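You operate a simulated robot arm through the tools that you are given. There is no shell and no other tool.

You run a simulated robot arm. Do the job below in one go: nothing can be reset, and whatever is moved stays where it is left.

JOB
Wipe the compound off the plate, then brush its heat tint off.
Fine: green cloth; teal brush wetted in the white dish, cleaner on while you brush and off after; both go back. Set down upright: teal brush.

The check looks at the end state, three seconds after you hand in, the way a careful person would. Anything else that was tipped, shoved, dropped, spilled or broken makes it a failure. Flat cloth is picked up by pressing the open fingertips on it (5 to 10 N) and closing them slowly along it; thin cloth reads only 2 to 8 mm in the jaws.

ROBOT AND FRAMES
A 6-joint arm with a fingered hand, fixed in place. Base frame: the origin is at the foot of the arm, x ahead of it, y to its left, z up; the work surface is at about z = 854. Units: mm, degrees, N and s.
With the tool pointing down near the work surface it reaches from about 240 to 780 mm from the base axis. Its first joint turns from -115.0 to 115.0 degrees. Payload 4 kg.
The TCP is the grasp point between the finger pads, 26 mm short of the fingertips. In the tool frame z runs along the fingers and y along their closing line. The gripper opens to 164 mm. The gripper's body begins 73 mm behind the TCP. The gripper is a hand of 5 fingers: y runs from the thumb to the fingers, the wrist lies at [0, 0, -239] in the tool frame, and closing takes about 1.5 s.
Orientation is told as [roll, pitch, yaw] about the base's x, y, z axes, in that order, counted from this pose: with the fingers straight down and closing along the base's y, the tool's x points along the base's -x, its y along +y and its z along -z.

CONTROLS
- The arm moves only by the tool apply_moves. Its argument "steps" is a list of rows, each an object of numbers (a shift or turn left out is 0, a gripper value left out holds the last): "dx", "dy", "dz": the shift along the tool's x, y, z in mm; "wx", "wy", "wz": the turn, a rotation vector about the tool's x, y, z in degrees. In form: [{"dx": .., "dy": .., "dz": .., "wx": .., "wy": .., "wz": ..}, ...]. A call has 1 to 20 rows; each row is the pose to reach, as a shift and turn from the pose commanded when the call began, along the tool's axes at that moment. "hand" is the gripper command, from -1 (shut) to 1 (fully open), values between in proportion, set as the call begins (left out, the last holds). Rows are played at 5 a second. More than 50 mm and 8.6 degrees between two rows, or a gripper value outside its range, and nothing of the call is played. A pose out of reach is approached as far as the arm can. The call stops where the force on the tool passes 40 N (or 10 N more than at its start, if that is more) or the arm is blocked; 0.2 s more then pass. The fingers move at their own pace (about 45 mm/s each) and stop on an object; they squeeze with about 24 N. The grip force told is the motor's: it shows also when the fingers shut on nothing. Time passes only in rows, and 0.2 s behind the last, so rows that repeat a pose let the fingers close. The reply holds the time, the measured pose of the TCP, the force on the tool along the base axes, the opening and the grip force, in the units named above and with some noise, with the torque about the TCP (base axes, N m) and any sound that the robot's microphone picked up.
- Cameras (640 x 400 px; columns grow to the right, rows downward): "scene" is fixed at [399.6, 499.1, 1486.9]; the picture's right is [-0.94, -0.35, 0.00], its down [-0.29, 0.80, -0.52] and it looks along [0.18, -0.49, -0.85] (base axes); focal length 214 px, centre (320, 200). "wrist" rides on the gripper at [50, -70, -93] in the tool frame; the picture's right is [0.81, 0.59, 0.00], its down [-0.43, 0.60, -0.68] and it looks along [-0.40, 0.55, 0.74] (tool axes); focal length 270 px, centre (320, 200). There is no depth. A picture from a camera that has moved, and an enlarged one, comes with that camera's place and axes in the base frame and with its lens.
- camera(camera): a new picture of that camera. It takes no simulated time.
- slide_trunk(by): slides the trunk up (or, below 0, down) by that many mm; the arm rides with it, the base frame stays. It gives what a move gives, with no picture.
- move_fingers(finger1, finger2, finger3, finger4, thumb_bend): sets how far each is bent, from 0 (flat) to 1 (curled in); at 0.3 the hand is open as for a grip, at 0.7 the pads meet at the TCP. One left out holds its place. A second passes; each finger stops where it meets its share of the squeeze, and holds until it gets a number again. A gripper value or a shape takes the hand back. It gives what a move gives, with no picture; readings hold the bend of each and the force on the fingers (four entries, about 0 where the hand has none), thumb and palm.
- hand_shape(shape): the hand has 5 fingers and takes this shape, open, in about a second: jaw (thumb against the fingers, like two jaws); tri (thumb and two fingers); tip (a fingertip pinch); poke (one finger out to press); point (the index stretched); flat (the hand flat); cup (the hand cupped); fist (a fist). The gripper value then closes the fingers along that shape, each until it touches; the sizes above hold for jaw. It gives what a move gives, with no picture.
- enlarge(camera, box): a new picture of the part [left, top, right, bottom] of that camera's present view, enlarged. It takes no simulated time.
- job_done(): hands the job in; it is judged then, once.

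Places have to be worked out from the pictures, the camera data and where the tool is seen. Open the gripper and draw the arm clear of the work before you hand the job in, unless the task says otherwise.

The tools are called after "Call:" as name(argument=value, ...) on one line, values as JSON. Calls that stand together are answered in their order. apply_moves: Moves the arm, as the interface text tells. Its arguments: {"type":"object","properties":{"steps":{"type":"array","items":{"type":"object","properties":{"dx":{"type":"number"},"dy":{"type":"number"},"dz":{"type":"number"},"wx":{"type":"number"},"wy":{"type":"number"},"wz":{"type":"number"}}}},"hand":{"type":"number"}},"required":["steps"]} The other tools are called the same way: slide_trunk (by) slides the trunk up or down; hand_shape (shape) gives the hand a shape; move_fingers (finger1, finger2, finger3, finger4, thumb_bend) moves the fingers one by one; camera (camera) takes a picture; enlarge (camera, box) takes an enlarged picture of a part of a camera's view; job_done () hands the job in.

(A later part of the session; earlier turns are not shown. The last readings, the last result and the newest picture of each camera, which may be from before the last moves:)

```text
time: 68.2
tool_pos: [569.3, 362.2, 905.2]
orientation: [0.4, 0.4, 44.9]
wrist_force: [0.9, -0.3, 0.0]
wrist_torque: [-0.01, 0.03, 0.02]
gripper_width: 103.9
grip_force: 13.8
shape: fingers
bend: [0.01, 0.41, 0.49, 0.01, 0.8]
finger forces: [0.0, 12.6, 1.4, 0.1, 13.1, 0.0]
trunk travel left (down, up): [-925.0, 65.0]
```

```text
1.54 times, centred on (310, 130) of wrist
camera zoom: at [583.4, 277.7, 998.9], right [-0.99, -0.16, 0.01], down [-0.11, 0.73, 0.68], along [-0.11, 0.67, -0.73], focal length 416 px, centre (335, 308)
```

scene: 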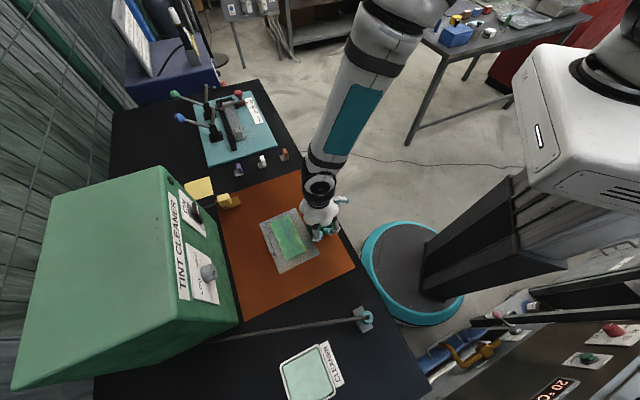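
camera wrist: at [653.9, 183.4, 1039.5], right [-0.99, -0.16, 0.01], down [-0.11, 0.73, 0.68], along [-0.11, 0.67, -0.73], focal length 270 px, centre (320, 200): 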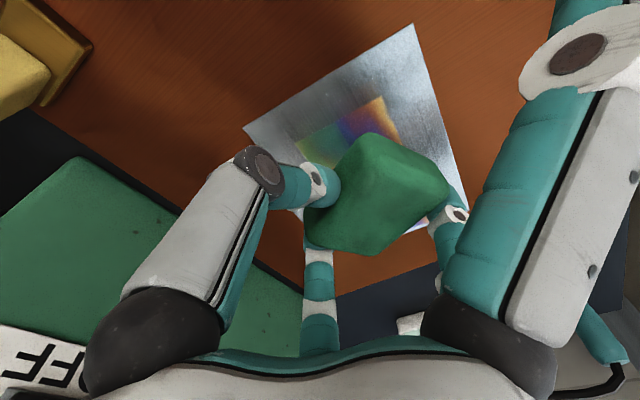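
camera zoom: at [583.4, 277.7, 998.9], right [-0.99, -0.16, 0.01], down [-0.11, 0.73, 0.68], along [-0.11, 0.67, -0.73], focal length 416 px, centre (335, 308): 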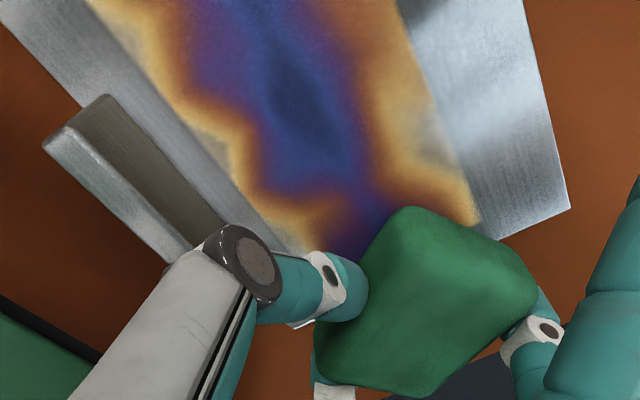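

It looks clean here. I lift and back the hand off toward the cloth's home, then inspect the whole plate.

Call:
apply_moves(steps=[{"dz": -15}, {"dz": -35}, {"dz": -60}, {"dz": -85}, {"dz": -110}, {"dx": 30, "dy": 35, "dz": -120}, {"dx": 60, "dy": 70, "dz": -125}, {"dx": 85, "dy": 105, "dz": -130}, {"dx": 100, "dy": 145, "dz": -135}, {"dx": 110, "dy": 190, "dz": -140}, {"dx": 115, "dy": 235, "dz": -140}, {"dx": 115, "dy": 235, "dz": -140}])

Call:
enlarge(camera="scene", box=[250, 190, 340, 280])

Call:
camera(camera="wrist")

Call:
camera(camera="scene")

```text
time: 70.8
tool_pos: [324.4, 447.9, 1047.8]
orientation: [0.6, 0.4, 45.0]
wrist_force: [-0.5, -0.3, -0.7]
wrist_torque: [-0.02, -0.03, -0.01]
gripper_width: 103.6
grip_force: 13.5
shape: fingers
bend: [0.01, 0.41, 0.49, 0.01, 0.8]
finger forces: [0.0, 12.7, 1.3, 0.0, 12.7, 0.0]
trunk travel left (down, up): [-925.0, 65.0]
```

```text
4.44 times, centred on (295, 235) of scene
camera zoom: at [399.6, 499.1, 1486.9], right [-0.94, -0.35, 0.0], down [-0.29, 0.8, -0.52], along [0.18, -0.49, -0.85], focal length 953 px, centre (431, 44)
```

zoom: 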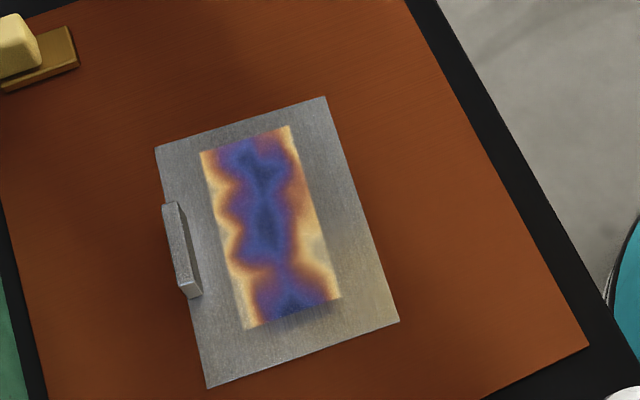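

```text
taken
camera wrist: at [337.9, 362.9, 1141.3], right [-0.99, -0.16, 0.01], down [-0.11, 0.73, 0.68], along [-0.11, 0.67, -0.73], focal length 270 px, centre (320, 200)
```

wrist: 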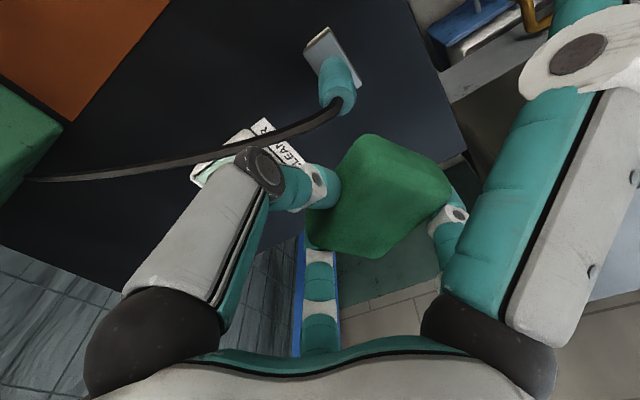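

```text
taken
```

scene: 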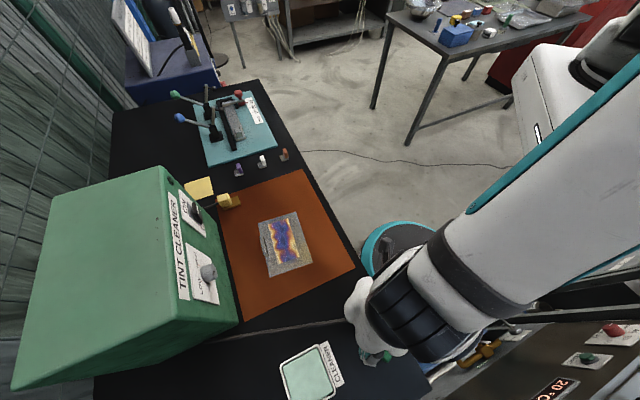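

The compound is completely gone and only the heat tint remains. Now I bring the cloth back over its original place; its centre should land near (222, 526).

Call:
apply_moves(steps=[{"dy": 33}, {"dy": 66}, {"dy": 99, "dx": 1}, {"dy": 99, "dx": 1, "dz": 30}, {"dy": 99, "dx": 1, "dz": 60}, {"dy": 99, "dx": 1, "dz": 90}, {"dy": 99, "dx": 1, "dz": 110}, {"dy": 99, "dx": 1, "dz": 110}])

Call:
camera(camera="wrist")

Call:
enlarge(camera="scene", box=[320, 290, 480, 400])

```text
time: 72.6
tool_pos: [252.9, 515.8, 939.2]
orientation: [0.5, 0.4, 45.0]
wrist_force: [0.4, 0.4, -0.8]
wrist_torque: [0.03, -0.02, -0.01]
gripper_width: 104.0
grip_force: 13.4
shape: fingers
bend: [0.01, 0.41, 0.49, 0.01, 0.8]
finger forces: [0.1, 12.6, 1.2, 0.0, 12.5, 0.1]
trunk travel left (down, up): [-925.0, 65.0]
```

```text
taken
camera wrist: at [266.4, 431.2, 1032.1], right [-0.99, -0.16, 0.01], down [-0.11, 0.73, 0.68], along [-0.11, 0.67, -0.73], focal length 270 px, centre (320, 200)
```

wrist: 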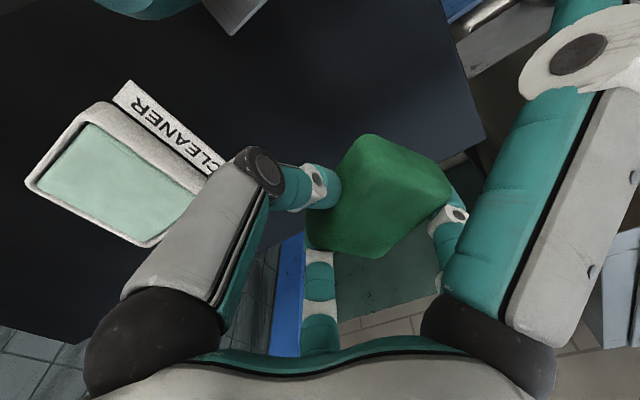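

```text
3.64 times, centred on (400, 345) of scene
camera zoom: at [399.6, 499.1, 1486.9], right [-0.94, -0.35, 0.0], down [-0.29, 0.8, -0.52], along [0.18, -0.49, -0.85], focal length 780 px, centre (29, -327)
```

zoom: 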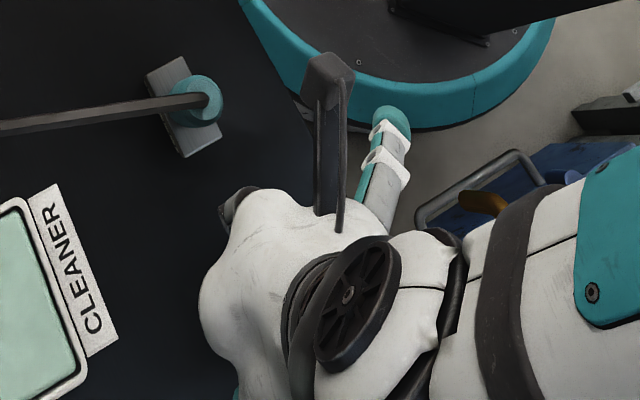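

The pad's centre should be about 14 mm nearer and 33 mm to the finger side of the TCP, so the position is right to within a few mm. I lower it gently to the table.

Call:
apply_moves(steps=[{"dy": -3, "dz": 8}, {"dy": -3, "dz": 16}, {"dy": -3, "dz": 24}, {"dy": -3, "dz": 28}, {"dy": -3, "dz": 28}])

Call:
apply_moves(steps=[{"dz": 1.5}, {"dz": 3}, {"dz": 4.5}, {"dz": 4.5}])

```text
time: 73.8
tool_pos: [255.7, 515.4, 911.2]
orientation: [0.5, 0.5, 45.0]
wrist_force: [0.5, -0.6, 0.3]
wrist_torque: [-0.02, -0.02, 0.0]
gripper_width: 103.7
grip_force: 12.8
shape: fingers
bend: [0.01, 0.41, 0.49, 0.01, 0.8]
finger forces: [0.0, 12.6, 1.3, 0.0, 12.5, 0.1]
trunk travel left (down, up): [-925.0, 65.0]
```

```text
time: 74.8
tool_pos: [254.8, 515.5, 906.3]
orientation: [0.4, 0.4, 45.0]
wrist_force: [-0.2, 0.1, -0.7]
wrist_torque: [-0.04, -0.03, 0.02]
gripper_width: 103.9
grip_force: 13.1
shape: fingers
bend: [0.01, 0.41, 0.49, 0.01, 0.8]
finger forces: [0.0, 12.6, 1.3, 0.0, 12.5, 0.0]
trunk travel left (down, up): [-925.0, 65.0]
```

No contact yet at 906. I continue down in small steps.

Call:
apply_moves(steps=[{"dz": 1.5}, {"dz": 3}, {"dz": 4}, {"dz": 4}])

Call:
apply_moves(steps=[{"dz": 1.5}, {"dz": 2.5}, {"dz": 2.5}])

Call:
enlarge(camera="wrist", box=[190, 40, 470, 260])

```text
time: 75.8
tool_pos: [253.7, 514.7, 902.6]
orientation: [0.5, 0.4, 45.0]
wrist_force: [-1.0, 0.0, -1.7]
wrist_torque: [0.02, -0.01, 0.0]
gripper_width: 103.7
grip_force: 12.9
shape: fingers
bend: [0.01, 0.41, 0.49, 0.01, 0.8]
finger forces: [0.1, 12.6, 1.2, 0.0, 12.5, 0.0]
trunk travel left (down, up): [-925.0, 65.0]
```

```text
time: 76.6
tool_pos: [252.8, 513.4, 898.9]
orientation: [0.5, 0.5, 45.0]
wrist_force: [-0.4, -0.3, -0.1]
wrist_torque: [0.02, -0.06, -0.03]
gripper_width: 103.5
grip_force: 13.1
shape: fingers
bend: [0.01, 0.41, 0.49, 0.01, 0.8]
finger forces: [0.1, 12.7, 1.3, 0.1, 12.5, 0.0]
trunk travel left (down, up): [-925.0, 65.0]
```

```text
1.82 times, centred on (330, 150) of wrist
camera zoom: at [267.6, 429.4, 992.9], right [-0.99, -0.16, 0.01], down [-0.11, 0.73, 0.68], along [-0.11, 0.67, -0.73], focal length 491 px, centre (302, 291)
```

zoom: 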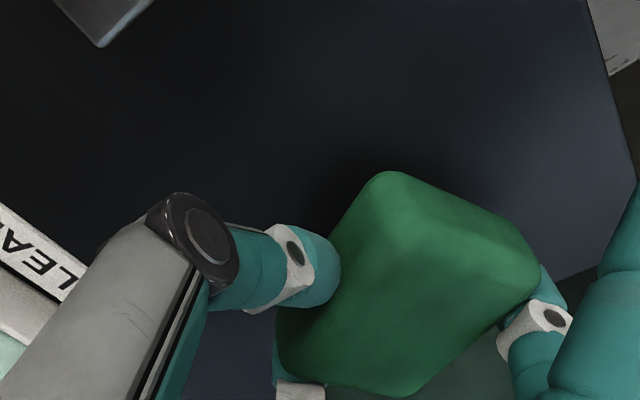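

The contact height on the plate implies the tinted area is a raised pad about 12–15 mm above the sheet, which is useful for brushing later. I keep lowering the cloth toward the table.

Call:
apply_moves(steps=[{"dz": 1.5}, {"dz": 3}, {"dz": 3}])

Call:
apply_moves(steps=[{"dz": 1}, {"dz": 2}, {"dz": 2}])

```text
time: 77.4
tool_pos: [253.5, 513.9, 895.8]
orientation: [0.4, 0.4, 45.1]
wrist_force: [0.5, 0.6, -0.2]
wrist_torque: [-0.03, 0.01, 0.02]
gripper_width: 103.9
grip_force: 13.8
shape: fingers
bend: [0.01, 0.41, 0.49, 0.01, 0.8]
finger forces: [0.0, 12.7, 1.4, 0.1, 12.5, 0.1]
trunk travel left (down, up): [-925.0, 65.0]
```

```text
time: 78.2
tool_pos: [253.4, 514.4, 895.0]
orientation: [0.5, 0.4, 45.0]
wrist_force: [0.4, -0.1, 0.0]
wrist_torque: [-0.02, 0.03, 0.0]
gripper_width: 103.9
grip_force: 12.9
shape: fingers
bend: [0.01, 0.41, 0.49, 0.01, 0.8]
finger forces: [0.0, 12.5, 1.4, 0.0, 12.6, 0.0]
trunk travel left (down, up): [-925.0, 65.0]
```

Call:
apply_moves(steps=[{"dz": 1}, {"dz": 2}, {"dz": 2}])

Call:
apply_moves(steps=[{"dz": 1}, {"dz": 2}, {"dz": 2}])

```text
time: 79.0
tool_pos: [253.5, 514.7, 891.7]
orientation: [0.3, 0.5, 45.0]
wrist_force: [0.2, -0.1, -0.4]
wrist_torque: [-0.01, 0.0, -0.02]
gripper_width: 103.7
grip_force: 13.4
shape: fingers
bend: [0.01, 0.41, 0.49, 0.01, 0.8]
finger forces: [0.0, 12.7, 1.3, 0.0, 12.4, 0.0]
trunk travel left (down, up): [-925.0, 65.0]
```

```text
time: 79.8
tool_pos: [254.1, 515.0, 890.6]
orientation: [0.4, 0.3, 45.0]
wrist_force: [0.6, -0.2, -0.8]
wrist_torque: [-0.01, 0.0, 0.02]
gripper_width: 103.8
grip_force: 13.1
shape: fingers
bend: [0.01, 0.41, 0.49, 0.01, 0.8]
finger forces: [0.1, 12.6, 1.4, 0.0, 12.5, 0.0]
trunk travel left (down, up): [-925.0, 65.0]
```

The fingertips are now about 3 mm above the table, so the pad's underside is within a few mm of it. I release, opening the thumb only a little because the brush stands on that side.

Call:
move_fingers(finger2=0.36, finger3=0.38, thumb_bend=0.7)

Call:
enlarge(camera="wrist", box=[190, 40, 470, 260])

```text
time: 80.8
tool_pos: [254.0, 513.6, 890.6]
orientation: [0.4, 0.4, 45.0]
wrist_force: [0.3, 0.0, 1.0]
wrist_torque: [-0.02, 0.03, 0.0]
gripper_width: 101.1
grip_force: 0.1
shape: fingers
bend: [0.01, 0.36, 0.38, 0.01, 0.7]
finger forces: [0.0, 0.0, 0.0, 0.0, 0.1, 0.0]
trunk travel left (down, up): [-925.0, 65.0]
```

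```text
1.82 times, centred on (330, 150) of wrist
camera zoom: at [267.9, 429.4, 984.0], right [-0.99, -0.16, 0.01], down [-0.11, 0.73, 0.68], along [-0.11, 0.67, -0.73], focal length 491 px, centre (302, 291)
```

zoom: 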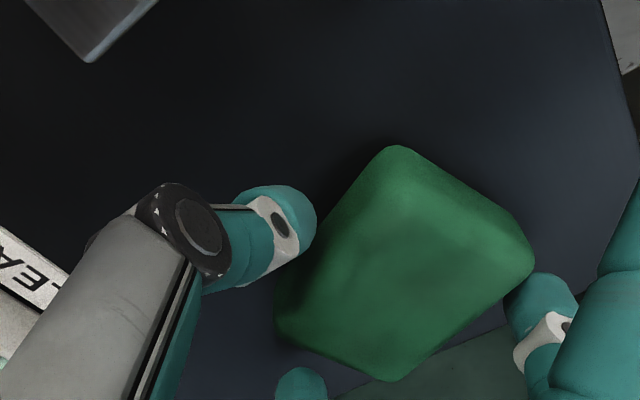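

The cloth is back at about (220, 532), within roughly 6 mm of where it was. I lift clear, and look closely at the switch from the scene camera to plan turning the cleaner on.

Call:
apply_moves(steps=[{"dz": -15}, {"dz": -40}, {"dz": -80}, {"dz": -120}, {"dz": -160}, {"dz": -200}, {"dz": -200}])

Call:
enlarge(camera="scene", box=[170, 185, 220, 240])

Call:
enlarge(camera="scene", box=[340, 330, 430, 400])

Call:
camera(camera="wrist")

```text
time: 82.4
tool_pos: [256.5, 514.4, 1089.4]
orientation: [0.5, 0.5, 45.0]
wrist_force: [1.0, 0.0, 0.7]
wrist_torque: [-0.03, -0.02, 0.02]
gripper_width: 101.4
grip_force: 0.1
shape: fingers
bend: [0.01, 0.36, 0.38, 0.01, 0.7]
finger forces: [0.1, 0.1, 0.1, 0.0, 0.1, 0.1]
trunk travel left (down, up): [-925.0, 65.0]
```

```text
7.27 times, centred on (195, 212) of scene
camera zoom: at [399.6, 499.1, 1486.9], right [-0.94, -0.35, 0.0], down [-0.29, 0.8, -0.52], along [0.18, -0.49, -0.85], focal length 1560 px, centre (1229, 109)
```

zoom: 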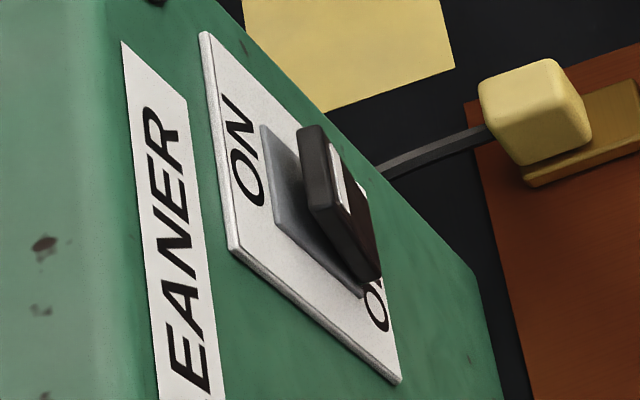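

```text
5.71 times, centred on (385, 365) of scene
camera zoom: at [399.6, 499.1, 1486.9], right [-0.94, -0.35, 0.0], down [-0.29, 0.8, -0.52], along [0.18, -0.49, -0.85], focal length 1226 px, centre (-51, -743)
```

zoom: 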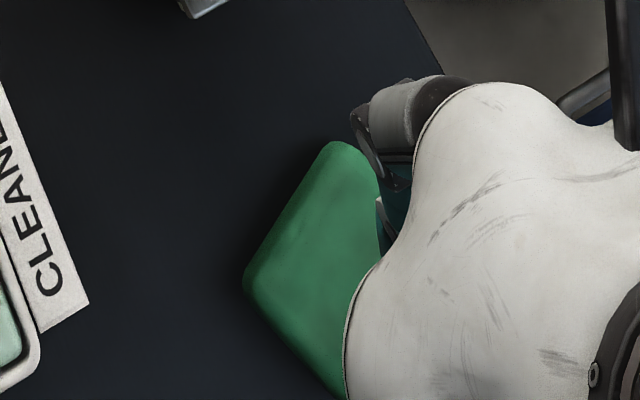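

```text
taken
camera wrist: at [269.8, 429.9, 1181.7], right [-0.99, -0.16, 0.01], down [-0.11, 0.73, 0.68], along [-0.11, 0.67, -0.74], focal length 270 px, centre (320, 200)
```

wrist: 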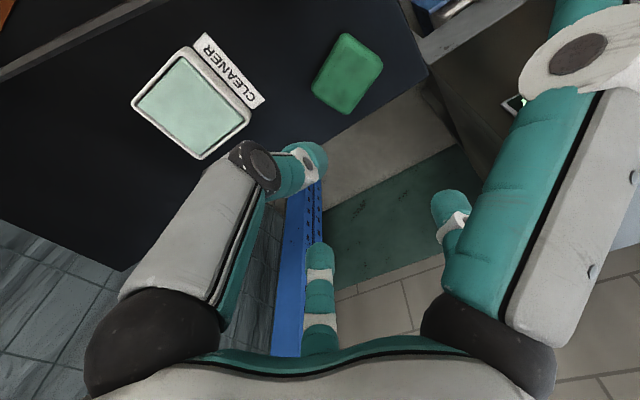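

The zoom shows a rocker switch. Its ON (upper) end sticks out and the OFF end is pressed in, so I need to push the upper end at about l = -275, z = 1045, s ≈ 795. I move back over toward the panel at a safe height.

Call:
apply_moves(steps=[{"dx": -5, "dy": -42}, {"dx": -10, "dy": -84}, {"dx": -15, "dy": -126}, {"dx": -20, "dy": -168}, {"dx": -25, "dy": -210}, {"dx": -30, "dy": -252}, {"dx": -35, "dy": -294}, {"dx": -40, "dy": -336}, {"dx": -45, "dy": -378}, {"dx": -50, "dy": -420}, {"dx": -55, "dy": -457}, {"dx": -55, "dy": -457}])

Call:
hand_shape(shape="poke")

Call:
camera(camera="wrist")

Call:
camera(camera="scene")

```text
time: 85.0
tool_pos: [617.6, 231.8, 1087.7]
orientation: [0.4, 0.4, 45.0]
wrist_force: [0.4, -0.3, -0.2]
wrist_torque: [-0.02, 0.02, -0.01]
gripper_width: 101.1
grip_force: 0.0
shape: fingers
bend: [0.01, 0.36, 0.38, 0.01, 0.7]
finger forces: [0.0, 0.1, 0.0, 0.1, 0.0, 0.0]
trunk travel left (down, up): [-925.0, 65.0]
```

```text
time: 85.9
tool_pos: [617.9, 230.7, 1086.4]
orientation: [0.4, 0.4, 45.1]
wrist_force: [0.3, 0.2, -0.6]
wrist_torque: [0.02, -0.02, 0.02]
gripper_width: 0.0
grip_force: 0.0
shape: poke
bend: [1.0, 1.0, 1.0, 1.0, 0.83]
finger forces: [0.1, 0.0, 0.0, 0.0, 0.1, 0.0]
trunk travel left (down, up): [-925.0, 65.0]
```

```text
taken
camera wrist: at [632.4, 145.7, 1180.2], right [-0.99, -0.16, 0.01], down [-0.11, 0.73, 0.68], along [-0.11, 0.67, -0.73], focal length 270 px, centre (320, 200)
```

wrist: 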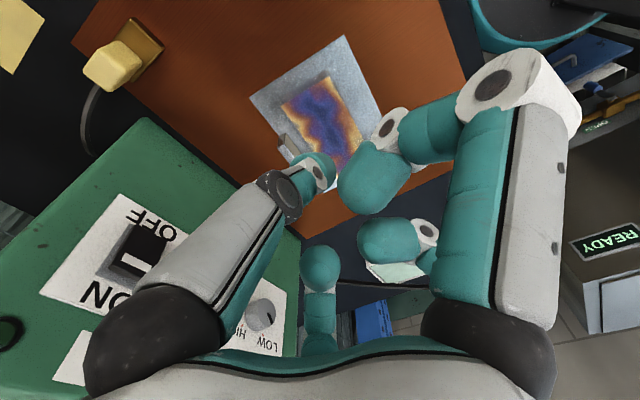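

```text
taken
```

scene: 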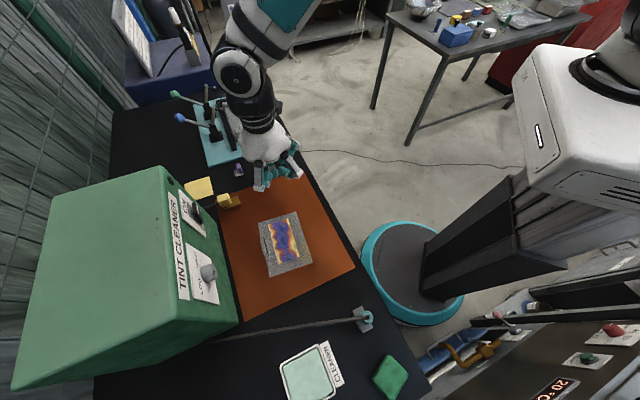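

In the poke shape the thumb tip sits on the tool axis with the other fingers curled. I now tilt the hand in place so it points at the panel, about 70° up from straight down.

Call:
apply_moves(steps=[{"wy": -7.8}, {"wy": -15.6}, {"wy": -23.4}, {"wy": -31.2}, {"wy": -39}, {"wy": -46.8}, {"wy": -54.6}, {"wy": -62.4}, {"wy": -70}, {"wy": -70}])

Call:
camera(camera="wrist")

Call:
camera(camera="scene")

```text
time: 88.1
tool_pos: [619.9, 232.3, 1088.4]
orientation: [0.5, -26.3, 44.7]
wrist_force: [-0.3, 0.8, -0.3]
wrist_torque: [0.04, 0.01, 0.01]
gripper_width: 0.0
grip_force: 0.0
shape: poke
bend: [1.0, 1.0, 1.0, 1.0, 0.83]
finger forces: [0.0, 0.1, 0.0, 0.0, 0.1, 0.0]
out of reach, approached as far as the arm can: row 4, 5, 6, 7, 8, 9, 10
trunk travel left (down, up): [-925.0, 65.0]
```

```text
taken
camera wrist: at [607.1, 120.5, 1148.8], right [-0.93, -0.09, -0.35], down [-0.35, 0.48, 0.8], along [0.09, 0.87, -0.48], focal length 270 px, centre (320, 200)
```

wrist: 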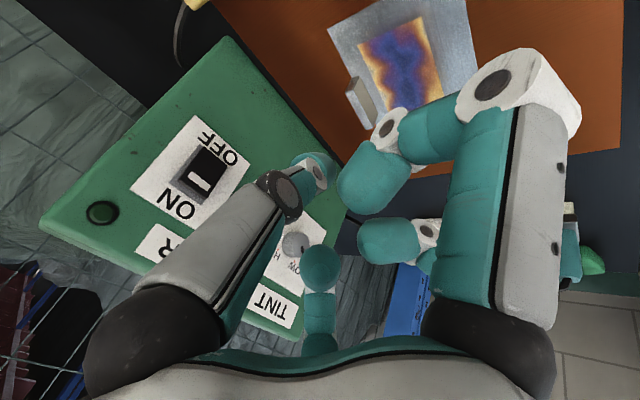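

```text
taken
```

scene: 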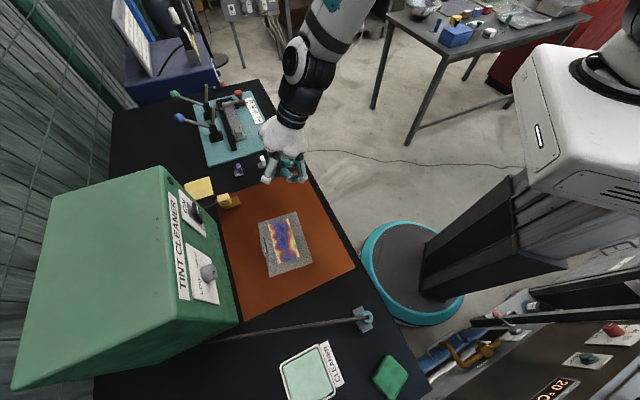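

The tilt stopped at 26° because of reach limits with the wrist that close in. I move further out toward the panel, then try to tilt more there.

Call:
apply_moves(steps=[{"dx": -26, "dz": 15.5}, {"dx": -52, "dz": 31}, {"dx": -78, "dz": 46.5}, {"dx": -103, "dz": 62}, {"dx": -103, "dz": 62, "wy": -7}, {"dx": -103, "dz": 62, "wy": -14}, {"dx": -103, "dz": 62, "wy": -21}, {"dx": -103, "dz": 62, "wy": -28}, {"dx": -103, "dz": 62, "wy": -35}, {"dx": -103, "dz": 62, "wy": -35}])

Call:
camera(camera="wrist")

Call:
enlarge(camera="scene", box=[140, 110, 330, 270])

```text
time: 90.3
tool_pos: [717.2, 325.3, 1085.9]
orientation: [0.7, -35.6, 44.4]
wrist_force: [-0.2, -0.3, -0.3]
wrist_torque: [0.0, -0.01, 0.02]
gripper_width: 0.0
grip_force: 0.0
shape: poke
bend: [1.0, 1.0, 1.0, 1.0, 0.83]
finger forces: [0.0, 0.1, 0.0, 0.0, 0.0, 0.0]
out of reach, approached as far as the arm can: row 6, 7, 8, 9, 10
trunk travel left (down, up): [-925.0, 65.0]
```

```text
taken
camera wrist: at [697.2, 207.9, 1132.0], right [-0.88, -0.04, -0.47], down [-0.45, 0.39, 0.81], along [0.15, 0.92, -0.36], focal length 270 px, centre (320, 200)
```

wrist: 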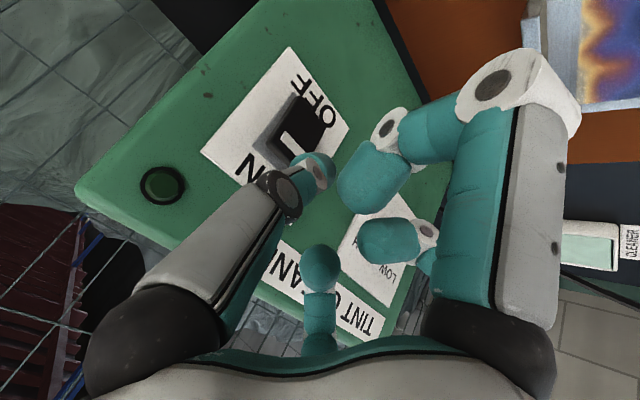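

```text
2.50 times, centred on (235, 190) of scene
camera zoom: at [399.6, 499.1, 1486.9], right [-0.94, -0.35, 0.0], down [-0.29, 0.8, -0.52], along [0.18, -0.49, -0.85], focal length 536 px, centre (532, 225)
```

zoom: 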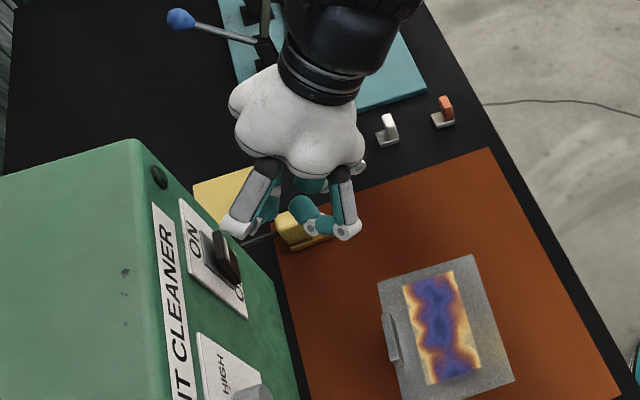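

The tilt tops out at about 36°, and at that angle finger 4's knuckle would reach the panel before the thumb. A better poker is finger 4 stretched straight out, because it points toward the panel. I back away from the panel first.

Call:
apply_moves(steps=[{"dx": 30, "dz": 3}, {"dx": 60, "dz": 6}, {"dx": 90, "dz": 9}, {"dx": 120, "dz": 12.6}, {"dx": 120, "dz": 12.6, "wy": 5}, {"dx": 120, "dz": 12.6, "wy": 9}, {"dx": 120, "dz": 12.6, "wy": 9}])

Call:
move_fingers(finger1=1.0, finger2=1.0, finger3=1.0, finger4=0.0, thumb_bend=0.9)

Call:
camera(camera="wrist")

Call:
enlarge(camera="scene", box=[140, 110, 330, 270])

```text
time: 91.9
tool_pos: [655.3, 263.3, 1009.1]
orientation: [0.6, -26.1, 44.4]
wrist_force: [-0.5, -0.2, -0.4]
wrist_torque: [-0.03, 0.0, 0.02]
gripper_width: 0.3
grip_force: 0.0
shape: poke
bend: [1.0, 1.0, 1.0, 1.0, 0.83]
finger forces: [0.1, 0.1, 0.0, 0.0, 0.0, 0.0]
out of reach, approached as far as the arm can: row 1, 2, 3, 4, 5, 6, 7
trunk travel left (down, up): [-925.0, 65.0]
```

```text
time: 92.9
tool_pos: [655.3, 262.9, 1008.1]
orientation: [0.6, -26.1, 44.3]
wrist_force: [0.0, -0.4, 0.1]
wrist_torque: [0.02, -0.04, -0.01]
gripper_width: 7.2
grip_force: 0.1
shape: fingers
bend: [1.0, 1.0, 1.0, 0.01, 0.78]
finger forces: [0.1, 0.1, 0.0, 0.1, 0.0, 0.0]
trunk travel left (down, up): [-925.0, 65.0]
```

```text
taken
camera wrist: at [643.2, 152.9, 1069.6], right [-0.93, -0.09, -0.35], down [-0.35, 0.48, 0.8], along [0.1, 0.87, -0.48], focal length 270 px, centre (320, 200)
```

wrist: 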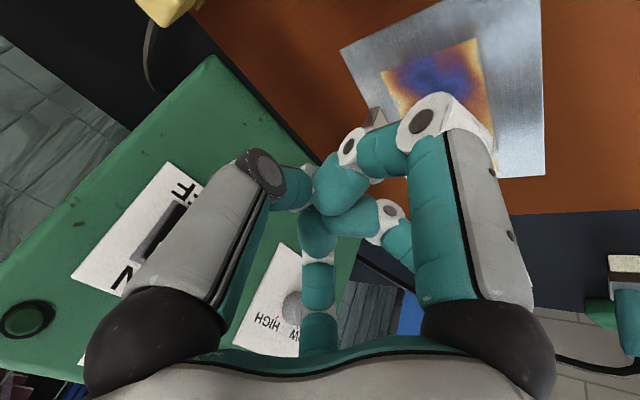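

```text
2.50 times, centred on (235, 190) of scene
camera zoom: at [399.6, 499.1, 1486.9], right [-0.94, -0.35, 0.0], down [-0.29, 0.8, -0.52], along [0.18, -0.49, -0.85], focal length 536 px, centre (532, 225)
```

zoom: 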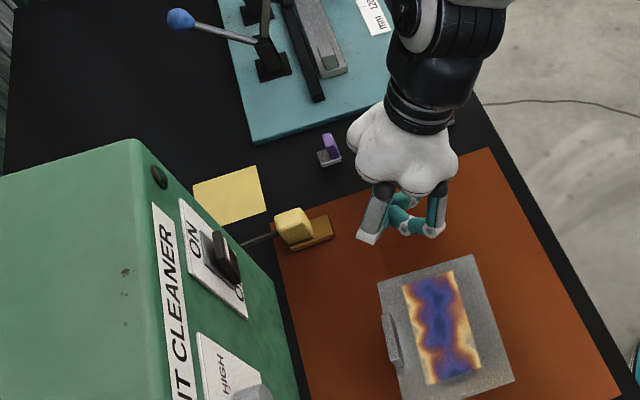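

I can't clearly see finger 4 in the pictures, so before using it as a poker I zoom in on the hand.

Call:
enlarge(camera="scene", box=[230, 120, 310, 190])

Call:
enlarge(camera="wrist", box=[60, 130, 300, 380])

```text
5.71 times, centred on (270, 155) of scene
camera zoom: at [399.6, 499.1, 1486.9], right [-0.94, -0.35, 0.0], down [-0.29, 0.8, -0.52], along [0.18, -0.49, -0.85], focal length 1226 px, centre (606, 457)
```

zoom: 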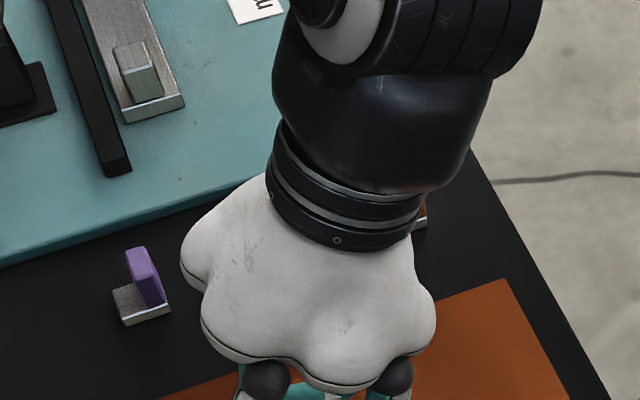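

```text
1.60 times, centred on (180, 255) of wrist
camera zoom: at [643.2, 152.9, 1069.6], right [-0.93, -0.09, -0.35], down [-0.35, 0.48, 0.8], along [0.1, 0.87, -0.48], focal length 432 px, centre (544, 112)
```

zoom: 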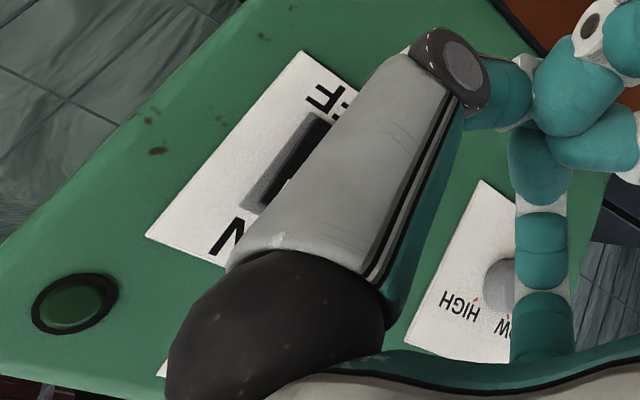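

At yaw 45° finger 4 isn't visible, so I'll use finger 3, which I can see. At yaw -9° with the hand vertical it points straight at the panel. First I take out the tilt.

Call:
apply_moves(steps=[{"dx": -4, "dz": -8, "wy": 6.5}, {"dx": -8, "dz": -16, "wy": 13}, {"dx": -12, "dz": -24, "wy": 19.5}, {"dx": -13, "dz": -27, "wy": 26}, {"dx": -13, "dz": -27, "wy": 26}])

Call:
apply_moves(steps=[{"wz": 7.7}, {"wz": 15.4}, {"wz": 23.1}, {"wz": 30.8}, {"wz": 38.5}, {"wz": 46.2}, {"wz": 54}, {"wz": 54}])

Call:
move_fingers(finger1=1.0, finger2=1.0, finger3=0.0, finger4=1.0, thumb_bend=0.8)

Call:
camera(camera="wrist")

Call:
enlarge(camera="scene", box=[140, 110, 330, 270])

```text
time: 94.1
tool_pos: [654.8, 262.3, 1038.0]
orientation: [0.5, -0.6, 44.7]
wrist_force: [-0.4, 0.6, 1.1]
wrist_torque: [-0.02, 0.0, 0.0]
gripper_width: 7.4
grip_force: 0.0
shape: fingers
bend: [1.0, 1.0, 1.0, 0.01, 0.78]
finger forces: [0.0, 0.1, 0.0, 0.1, 0.1, 0.1]
trunk travel left (down, up): [-925.0, 65.0]
```

```text
time: 95.9
tool_pos: [655.6, 264.3, 1037.8]
orientation: [1.0, 0.0, -9.4]
wrist_force: [0.3, -0.6, -0.4]
wrist_torque: [0.01, 0.0, 0.04]
gripper_width: 7.4
grip_force: 0.0
shape: fingers
bend: [1.0, 1.0, 1.0, 0.01, 0.78]
finger forces: [0.0, 0.0, 0.0, 0.0, 0.0, 0.1]
trunk travel left (down, up): [-925.0, 65.0]
```

```text
time: 96.9
tool_pos: [655.7, 264.7, 1038.8]
orientation: [0.9, 0.0, -9.3]
wrist_force: [0.4, 0.4, 0.3]
wrist_torque: [-0.01, 0.02, -0.02]
gripper_width: 9.5
grip_force: 0.0
shape: fingers
bend: [0.99, 1.0, 0.01, 0.68, 0.76]
finger forces: [0.0, 0.1, 0.1, 0.0, 0.1, 0.0]
trunk travel left (down, up): [-925.0, 65.0]
```

```text
taken
camera wrist: at [593.1, 202.2, 1130.8], right [-0.7, 0.71, 0.01], down [0.52, 0.51, 0.69], along [0.48, 0.49, -0.73], focal length 270 px, centre (320, 200)
```

wrist: 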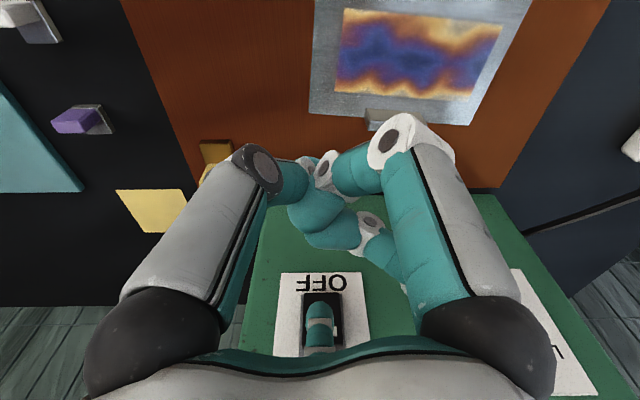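

```text
2.50 times, centred on (235, 190) of scene
camera zoom: at [399.6, 499.1, 1486.9], right [-0.94, -0.35, 0.0], down [-0.29, 0.8, -0.52], along [0.18, -0.49, -0.85], focal length 536 px, centre (532, 225)
```

zoom: 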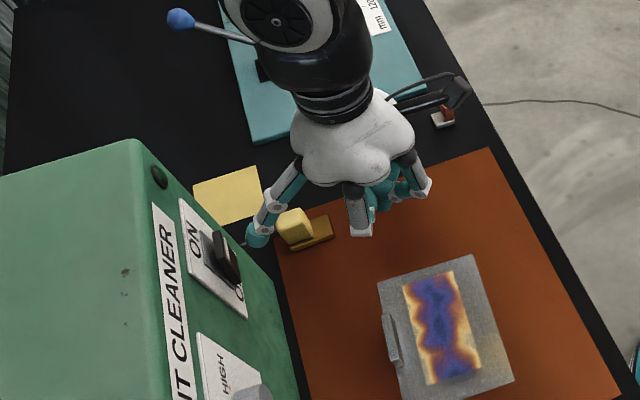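

Finger 3 is clearly visible now and points at the switch. Its tip is near s ≈ 769, l ≈ -276, z ≈ 1036, and the rocker's ON end is near s ≈ 795, z ≈ 1048. I raise 10 mm and advance 12 mm.

Call:
apply_moves(steps=[{"dz": -5}, {"dz": -10}, {"dz": -10, "dx": -3.5, "dy": 4.9}, {"dz": -10, "dx": -7, "dy": 9.7}, {"dz": -10, "dx": -7, "dy": 9.7}])

Call:
enlarge(camera="scene", box=[170, 180, 240, 240])

Call:
enlarge(camera="wrist", box=[250, 250, 400, 360])

```text
time: 98.1
tool_pos: [664.2, 274.4, 1048.5]
orientation: [0.8, 0.1, -9.3]
wrist_force: [0.6, 0.0, 0.3]
wrist_torque: [0.02, 0.0, 0.01]
gripper_width: 9.7
grip_force: 0.1
shape: fingers
bend: [0.99, 1.0, 0.01, 0.68, 0.76]
finger forces: [0.0, 0.1, 0.0, 0.0, 0.0, 0.0]
trunk travel left (down, up): [-925.0, 65.0]
```

```text
6.67 times, centred on (205, 210) of scene
camera zoom: at [399.6, 499.1, 1486.9], right [-0.94, -0.35, 0.0], down [-0.29, 0.8, -0.52], along [0.18, -0.49, -0.85], focal length 1430 px, centre (1087, 133)
```

zoom: 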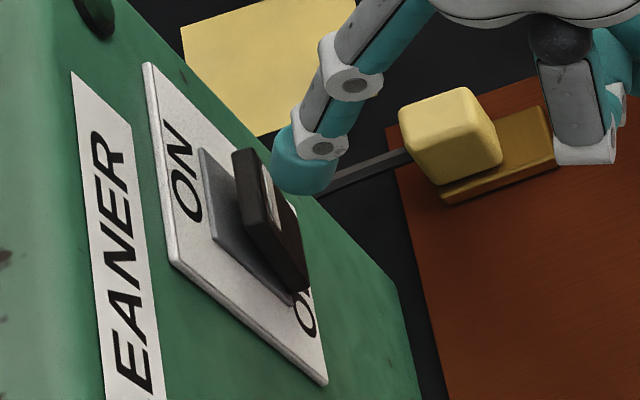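

```text
3.64 times, centred on (325, 305) of wrist
camera zoom: at [602.0, 211.7, 1140.5], right [-0.7, 0.71, 0.01], down [0.52, 0.51, 0.69], along [0.48, 0.49, -0.73], focal length 983 px, centre (302, -182)
```

zoom: 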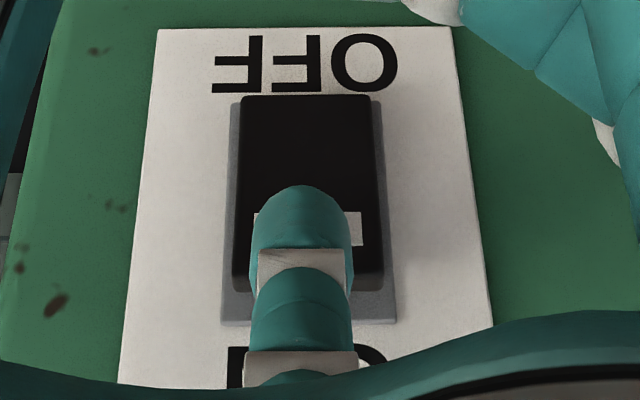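

The fingertip is lined up with the upper half of the rocker. I push forward in small steps while watching the force.

Call:
apply_moves(steps=[{"dx": -1.7, "dy": 2.4}, {"dx": -3.5, "dy": 4.9}, {"dx": -5.2, "dy": 7.3}, {"dx": -5.2, "dy": 7.3}])

Call:
enlarge(camera="scene", box=[170, 180, 240, 240])

```text
time: 99.1
tool_pos: [669.8, 279.2, 1048.0]
orientation: [1.0, -0.1, -9.3]
wrist_force: [-1.2, -0.1, -0.6]
wrist_torque: [-0.01, -0.01, 0.02]
gripper_width: 9.6
grip_force: 0.9
shape: fingers
bend: [0.99, 1.0, 0.02, 0.68, 0.76]
finger forces: [0.1, 0.0, 1.0, 0.1, 0.0, 0.0]
trunk travel left (down, up): [-925.0, 65.0]
```

```text
6.67 times, centred on (205, 210) of scene
camera zoom: at [399.6, 499.1, 1486.9], right [-0.94, -0.35, 0.0], down [-0.29, 0.8, -0.52], along [0.18, -0.49, -0.85], focal length 1430 px, centre (1087, 133)
```

zoom: 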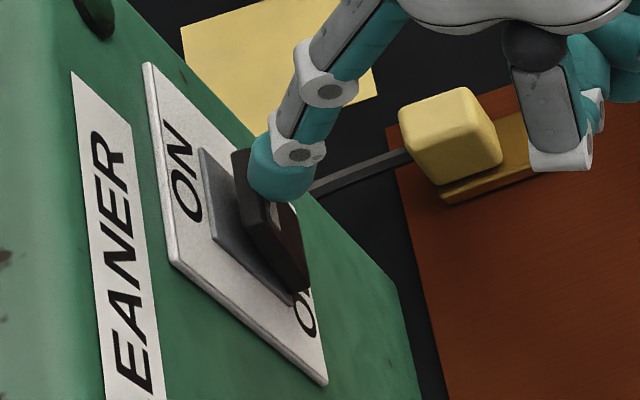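

Contact has begun (1 N on finger 3). I continue pressing in a few more millimetres.

Call:
apply_moves(steps=[{"dx": -1.7, "dy": 2.4}, {"dx": -3.5, "dy": 4.9}, {"dx": -5.2, "dy": 7.3}, {"dx": -5.2, "dy": 7.3}])

Call:
enlarge(camera="scene", box=[170, 180, 240, 240])

```text
time: 100.1
tool_pos: [675.8, 283.8, 1049.3]
orientation: [0.9, 0.0, -9.3]
wrist_force: [-3.6, -3.1, 1.3]
wrist_torque: [0.15, -0.11, 0.05]
gripper_width: 9.5
grip_force: 3.0
shape: fingers
bend: [0.99, 1.0, 0.12, 0.68, 0.76]
finger forces: [0.1, 0.0, 5.3, 0.1, 0.0, 0.0]
trunk travel left (down, up): [-925.0, 65.0]
```

```text
6.67 times, centred on (205, 210) of scene
camera zoom: at [399.6, 499.1, 1486.9], right [-0.94, -0.35, 0.0], down [-0.29, 0.8, -0.52], along [0.18, -0.49, -0.85], focal length 1430 px, centre (1087, 133)
```

zoom: 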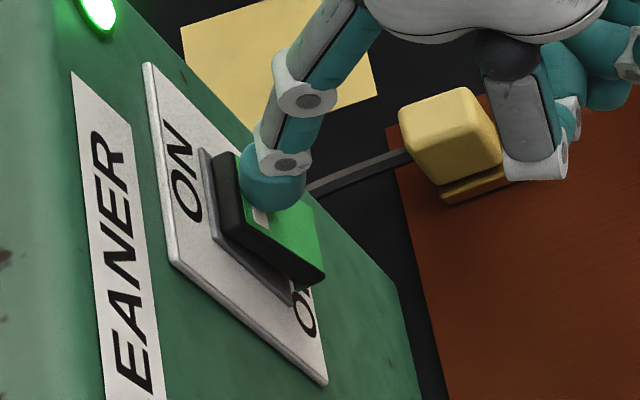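

The green lamp is lit, so the cleaner is on. I back straight off the switch, then rise.

Call:
apply_moves(steps=[{"dx": 6, "dy": -8}, {"dx": 18, "dy": -25}, {"dx": 35, "dy": -48.7}, {"dx": 35, "dy": -48.7, "dz": -30}, {"dx": 35, "dy": -48.7, "dz": -55}, {"dx": 35, "dy": -48.7, "dz": -55}])

Call:
hand_shape(shape="jaw")

Call:
camera(camera="scene")

Call:
camera(camera="wrist")

```text
time: 101.5
tool_pos: [631.9, 243.0, 1102.3]
orientation: [0.8, -0.1, -9.2]
wrist_force: [0.0, -0.6, -0.6]
wrist_torque: [0.01, -0.03, -0.04]
gripper_width: 9.4
grip_force: 0.0
shape: fingers
bend: [0.99, 1.0, 0.01, 0.68, 0.76]
finger forces: [0.0, 0.0, 0.1, 0.0, 0.0, 0.1]
trunk travel left (down, up): [-925.0, 65.0]
```

```text
time: 102.4
tool_pos: [632.9, 243.1, 1103.5]
orientation: [0.9, 0.0, -9.3]
wrist_force: [-0.2, -0.7, -0.8]
wrist_torque: [0.01, 0.0, 0.01]
gripper_width: 163.5
grip_force: 0.2
shape: jaw
bend: [0.3, 0.3, 0.3, 0.3, 0.3]
finger forces: [0.1, 0.0, 0.1, 0.0, 0.0, 0.1]
trunk travel left (down, up): [-925.0, 65.0]
```

```text
taken
```

scene: 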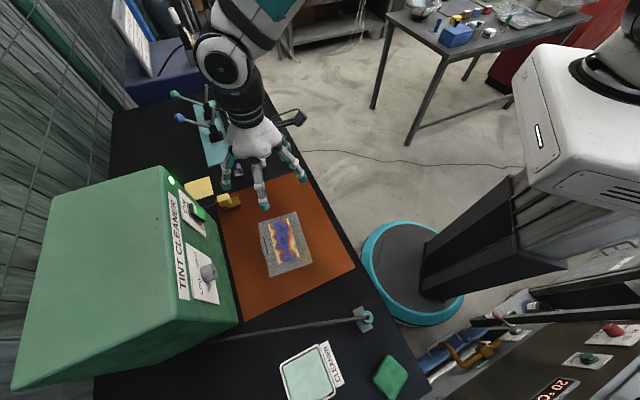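

```text
taken
camera wrist: at [570.9, 180.5, 1195.0], right [-0.7, 0.71, 0.01], down [0.52, 0.51, 0.69], along [0.48, 0.49, -0.73], focal length 270 px, centre (320, 200)
```

wrist: 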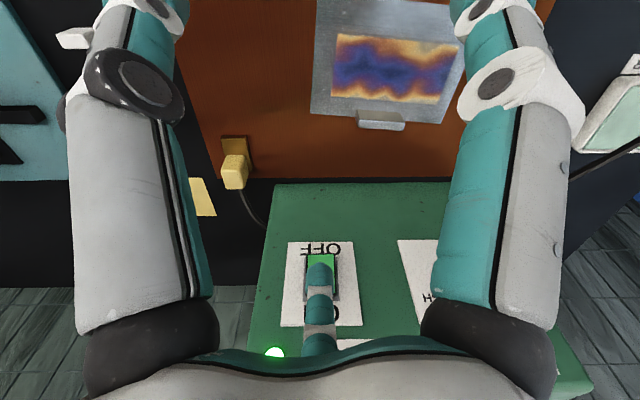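

The cleaner is on. Now I move the open hand to above the brush at (311, 438) and turn to yaw about 4°, so the cable runs through the gap between fingers 3 and 4.

Call:
apply_moves(steps=[{"dx": 39, "dy": 15.6, "wx": 0.1, "wz": -1.5}, {"dx": 78, "dy": 31, "wx": 0.2, "wz": -3}, {"dx": 117, "dy": 47, "wx": 0.3, "wz": -4.5}, {"dx": 155, "dy": 62, "wx": 0.4, "wz": -6}, {"dx": 194, "dy": 78, "wx": 0.5, "wz": -7.5}, {"dx": 233, "dy": 93, "wx": 0.6, "wz": -9}, {"dx": 272, "dy": 109, "wx": 0.7, "wz": -10.5}, {"dx": 311, "dy": 125, "wx": 0.8, "wz": -12}, {"dx": 349, "dy": 140, "wx": 0.9, "wz": -13}, {"dx": 349, "dy": 140, "wx": 0.9, "wz": -13}], hand=0.1)

Call:
camera(camera="wrist")

Call:
camera(camera="scene")

```text
time: 104.6
tool_pos: [311.3, 438.4, 1106.7]
orientation: [0.0, -0.1, 3.8]
wrist_force: [-0.2, 0.1, -0.7]
wrist_torque: [0.04, -0.01, 0.01]
gripper_width: 90.8
grip_force: 0.0
shape: jaw
bend: [0.35, 0.35, 0.35, 0.35, 0.7]
finger forces: [0.0, 0.0, 0.0, 0.0, 0.0, 0.0]
trunk travel left (down, up): [-925.0, 65.0]
```

```text
taken
camera wrist: at [265.8, 365.0, 1198.8], right [-0.85, 0.53, 0.0], down [0.39, 0.62, 0.68], along [0.36, 0.57, -0.73], focal length 270 px, centre (320, 200)
```

wrist: 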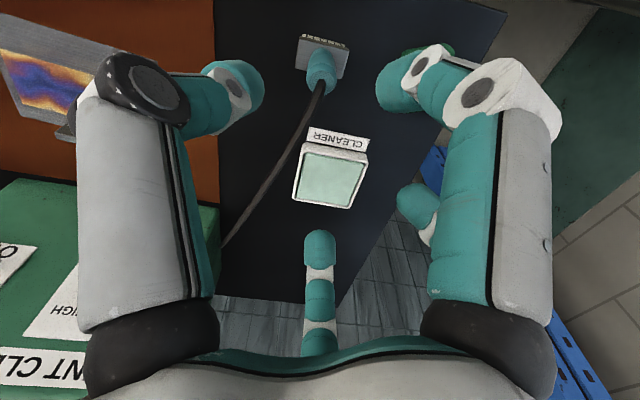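

```text
taken
```

scene: 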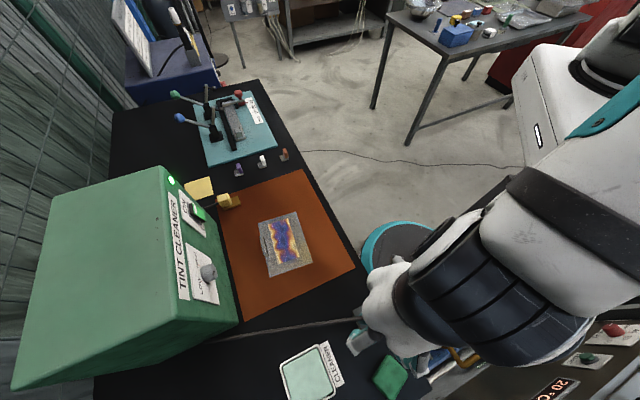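

I zoom on the brush handle to check alignment with the tool axis. If aligned, the handle top should appear near (321, 84).

Call:
enlarge(camera="wrist", box=[270, 20, 370, 130])

```text
3.64 times, centred on (320, 75) of wrist
camera zoom: at [265.8, 365.0, 1198.8], right [-0.85, 0.53, 0.0], down [0.39, 0.62, 0.68], along [0.36, 0.57, -0.73], focal length 983 px, centre (320, 654)
```

zoom: 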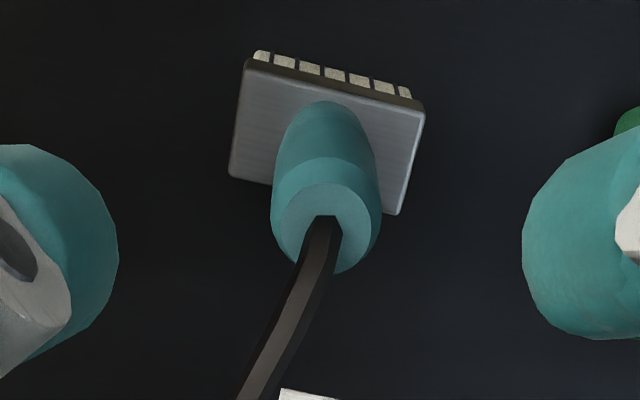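

The alignment is within about 1 mm. I descend around the handle to TCP z = 926, keeping the fingertips above the metal block.

Call:
apply_moves(steps=[{"dz": 35}, {"dz": 70}, {"dz": 105}, {"dz": 135}, {"dz": 155}, {"dz": 168}, {"dz": 176}, {"dz": 181}, {"dz": 181}])

Call:
camera(camera="wrist")

Call:
enlarge(camera="scene", box=[310, 270, 430, 360])

```text
time: 106.6
tool_pos: [312.3, 437.2, 923.2]
orientation: [0.0, -0.2, 3.7]
wrist_force: [-1.4, -0.5, -0.7]
wrist_torque: [-0.01, 0.05, 0.02]
gripper_width: 90.7
grip_force: 0.1
shape: jaw
bend: [0.35, 0.35, 0.35, 0.35, 0.7]
finger forces: [0.0, 0.2, 0.1, 0.1, 0.1, 0.0]
trunk travel left (down, up): [-925.0, 65.0]
```

```text
taken
camera wrist: at [265.6, 363.7, 1017.2], right [-0.85, 0.53, 0.0], down [0.39, 0.62, 0.68], along [0.36, 0.57, -0.73], focal length 270 px, centre (320, 200)
```

wrist: 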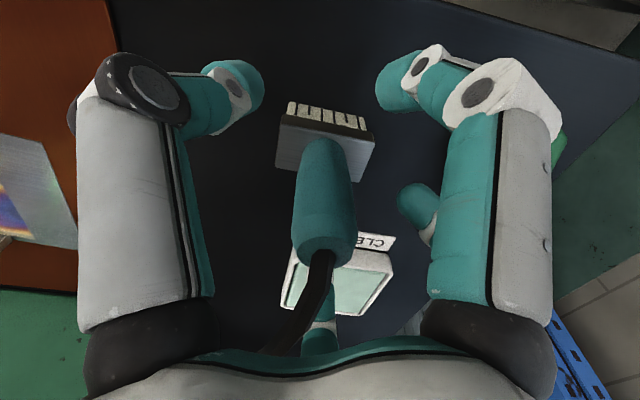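

```text
4.44 times, centred on (370, 315) of scene
camera zoom: at [399.6, 499.1, 1486.9], right [-0.94, -0.35, 0.0], down [-0.29, 0.8, -0.52], along [0.18, -0.49, -0.85], focal length 953 px, centre (98, -311)
```

zoom: 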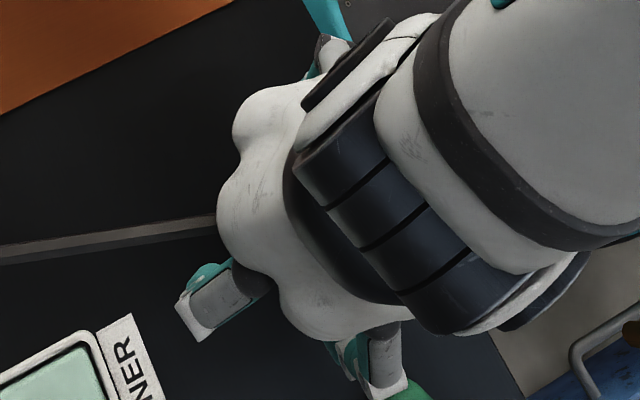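

The handle is centred between the fingers. I close on it.

Call:
apply_moves(steps=[{"dz": 0}, {"dz": 0}, {"dz": 0}, {"dz": 0}, {"dz": 0}, {"dz": 0}, {"dz": 0}, {"dz": 0}], hand=-0.9)

Call:
camera(camera="wrist")

```text
time: 108.4
tool_pos: [313.1, 436.0, 924.0]
orientation: [0.1, -0.1, 3.7]
wrist_force: [0.3, -0.9, 0.0]
wrist_torque: [0.0, -0.05, -0.02]
gripper_width: 22.1
grip_force: 24.5
shape: jaw
bend: [0.77, 0.77, 0.77, 0.77, 0.7]
finger forces: [21.3, 21.3, 20.8, 20.6, 21.5, 0.0]
trunk travel left (down, up): [-925.0, 65.0]
```

```text
taken
camera wrist: at [265.6, 363.7, 1017.3], right [-0.85, 0.53, 0.0], down [0.39, 0.62, 0.68], along [0.36, 0.57, -0.73], focal length 270 px, centre (320, 200)
```

wrist: 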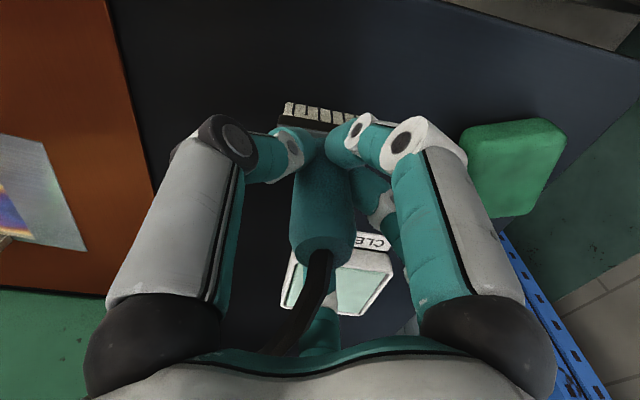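

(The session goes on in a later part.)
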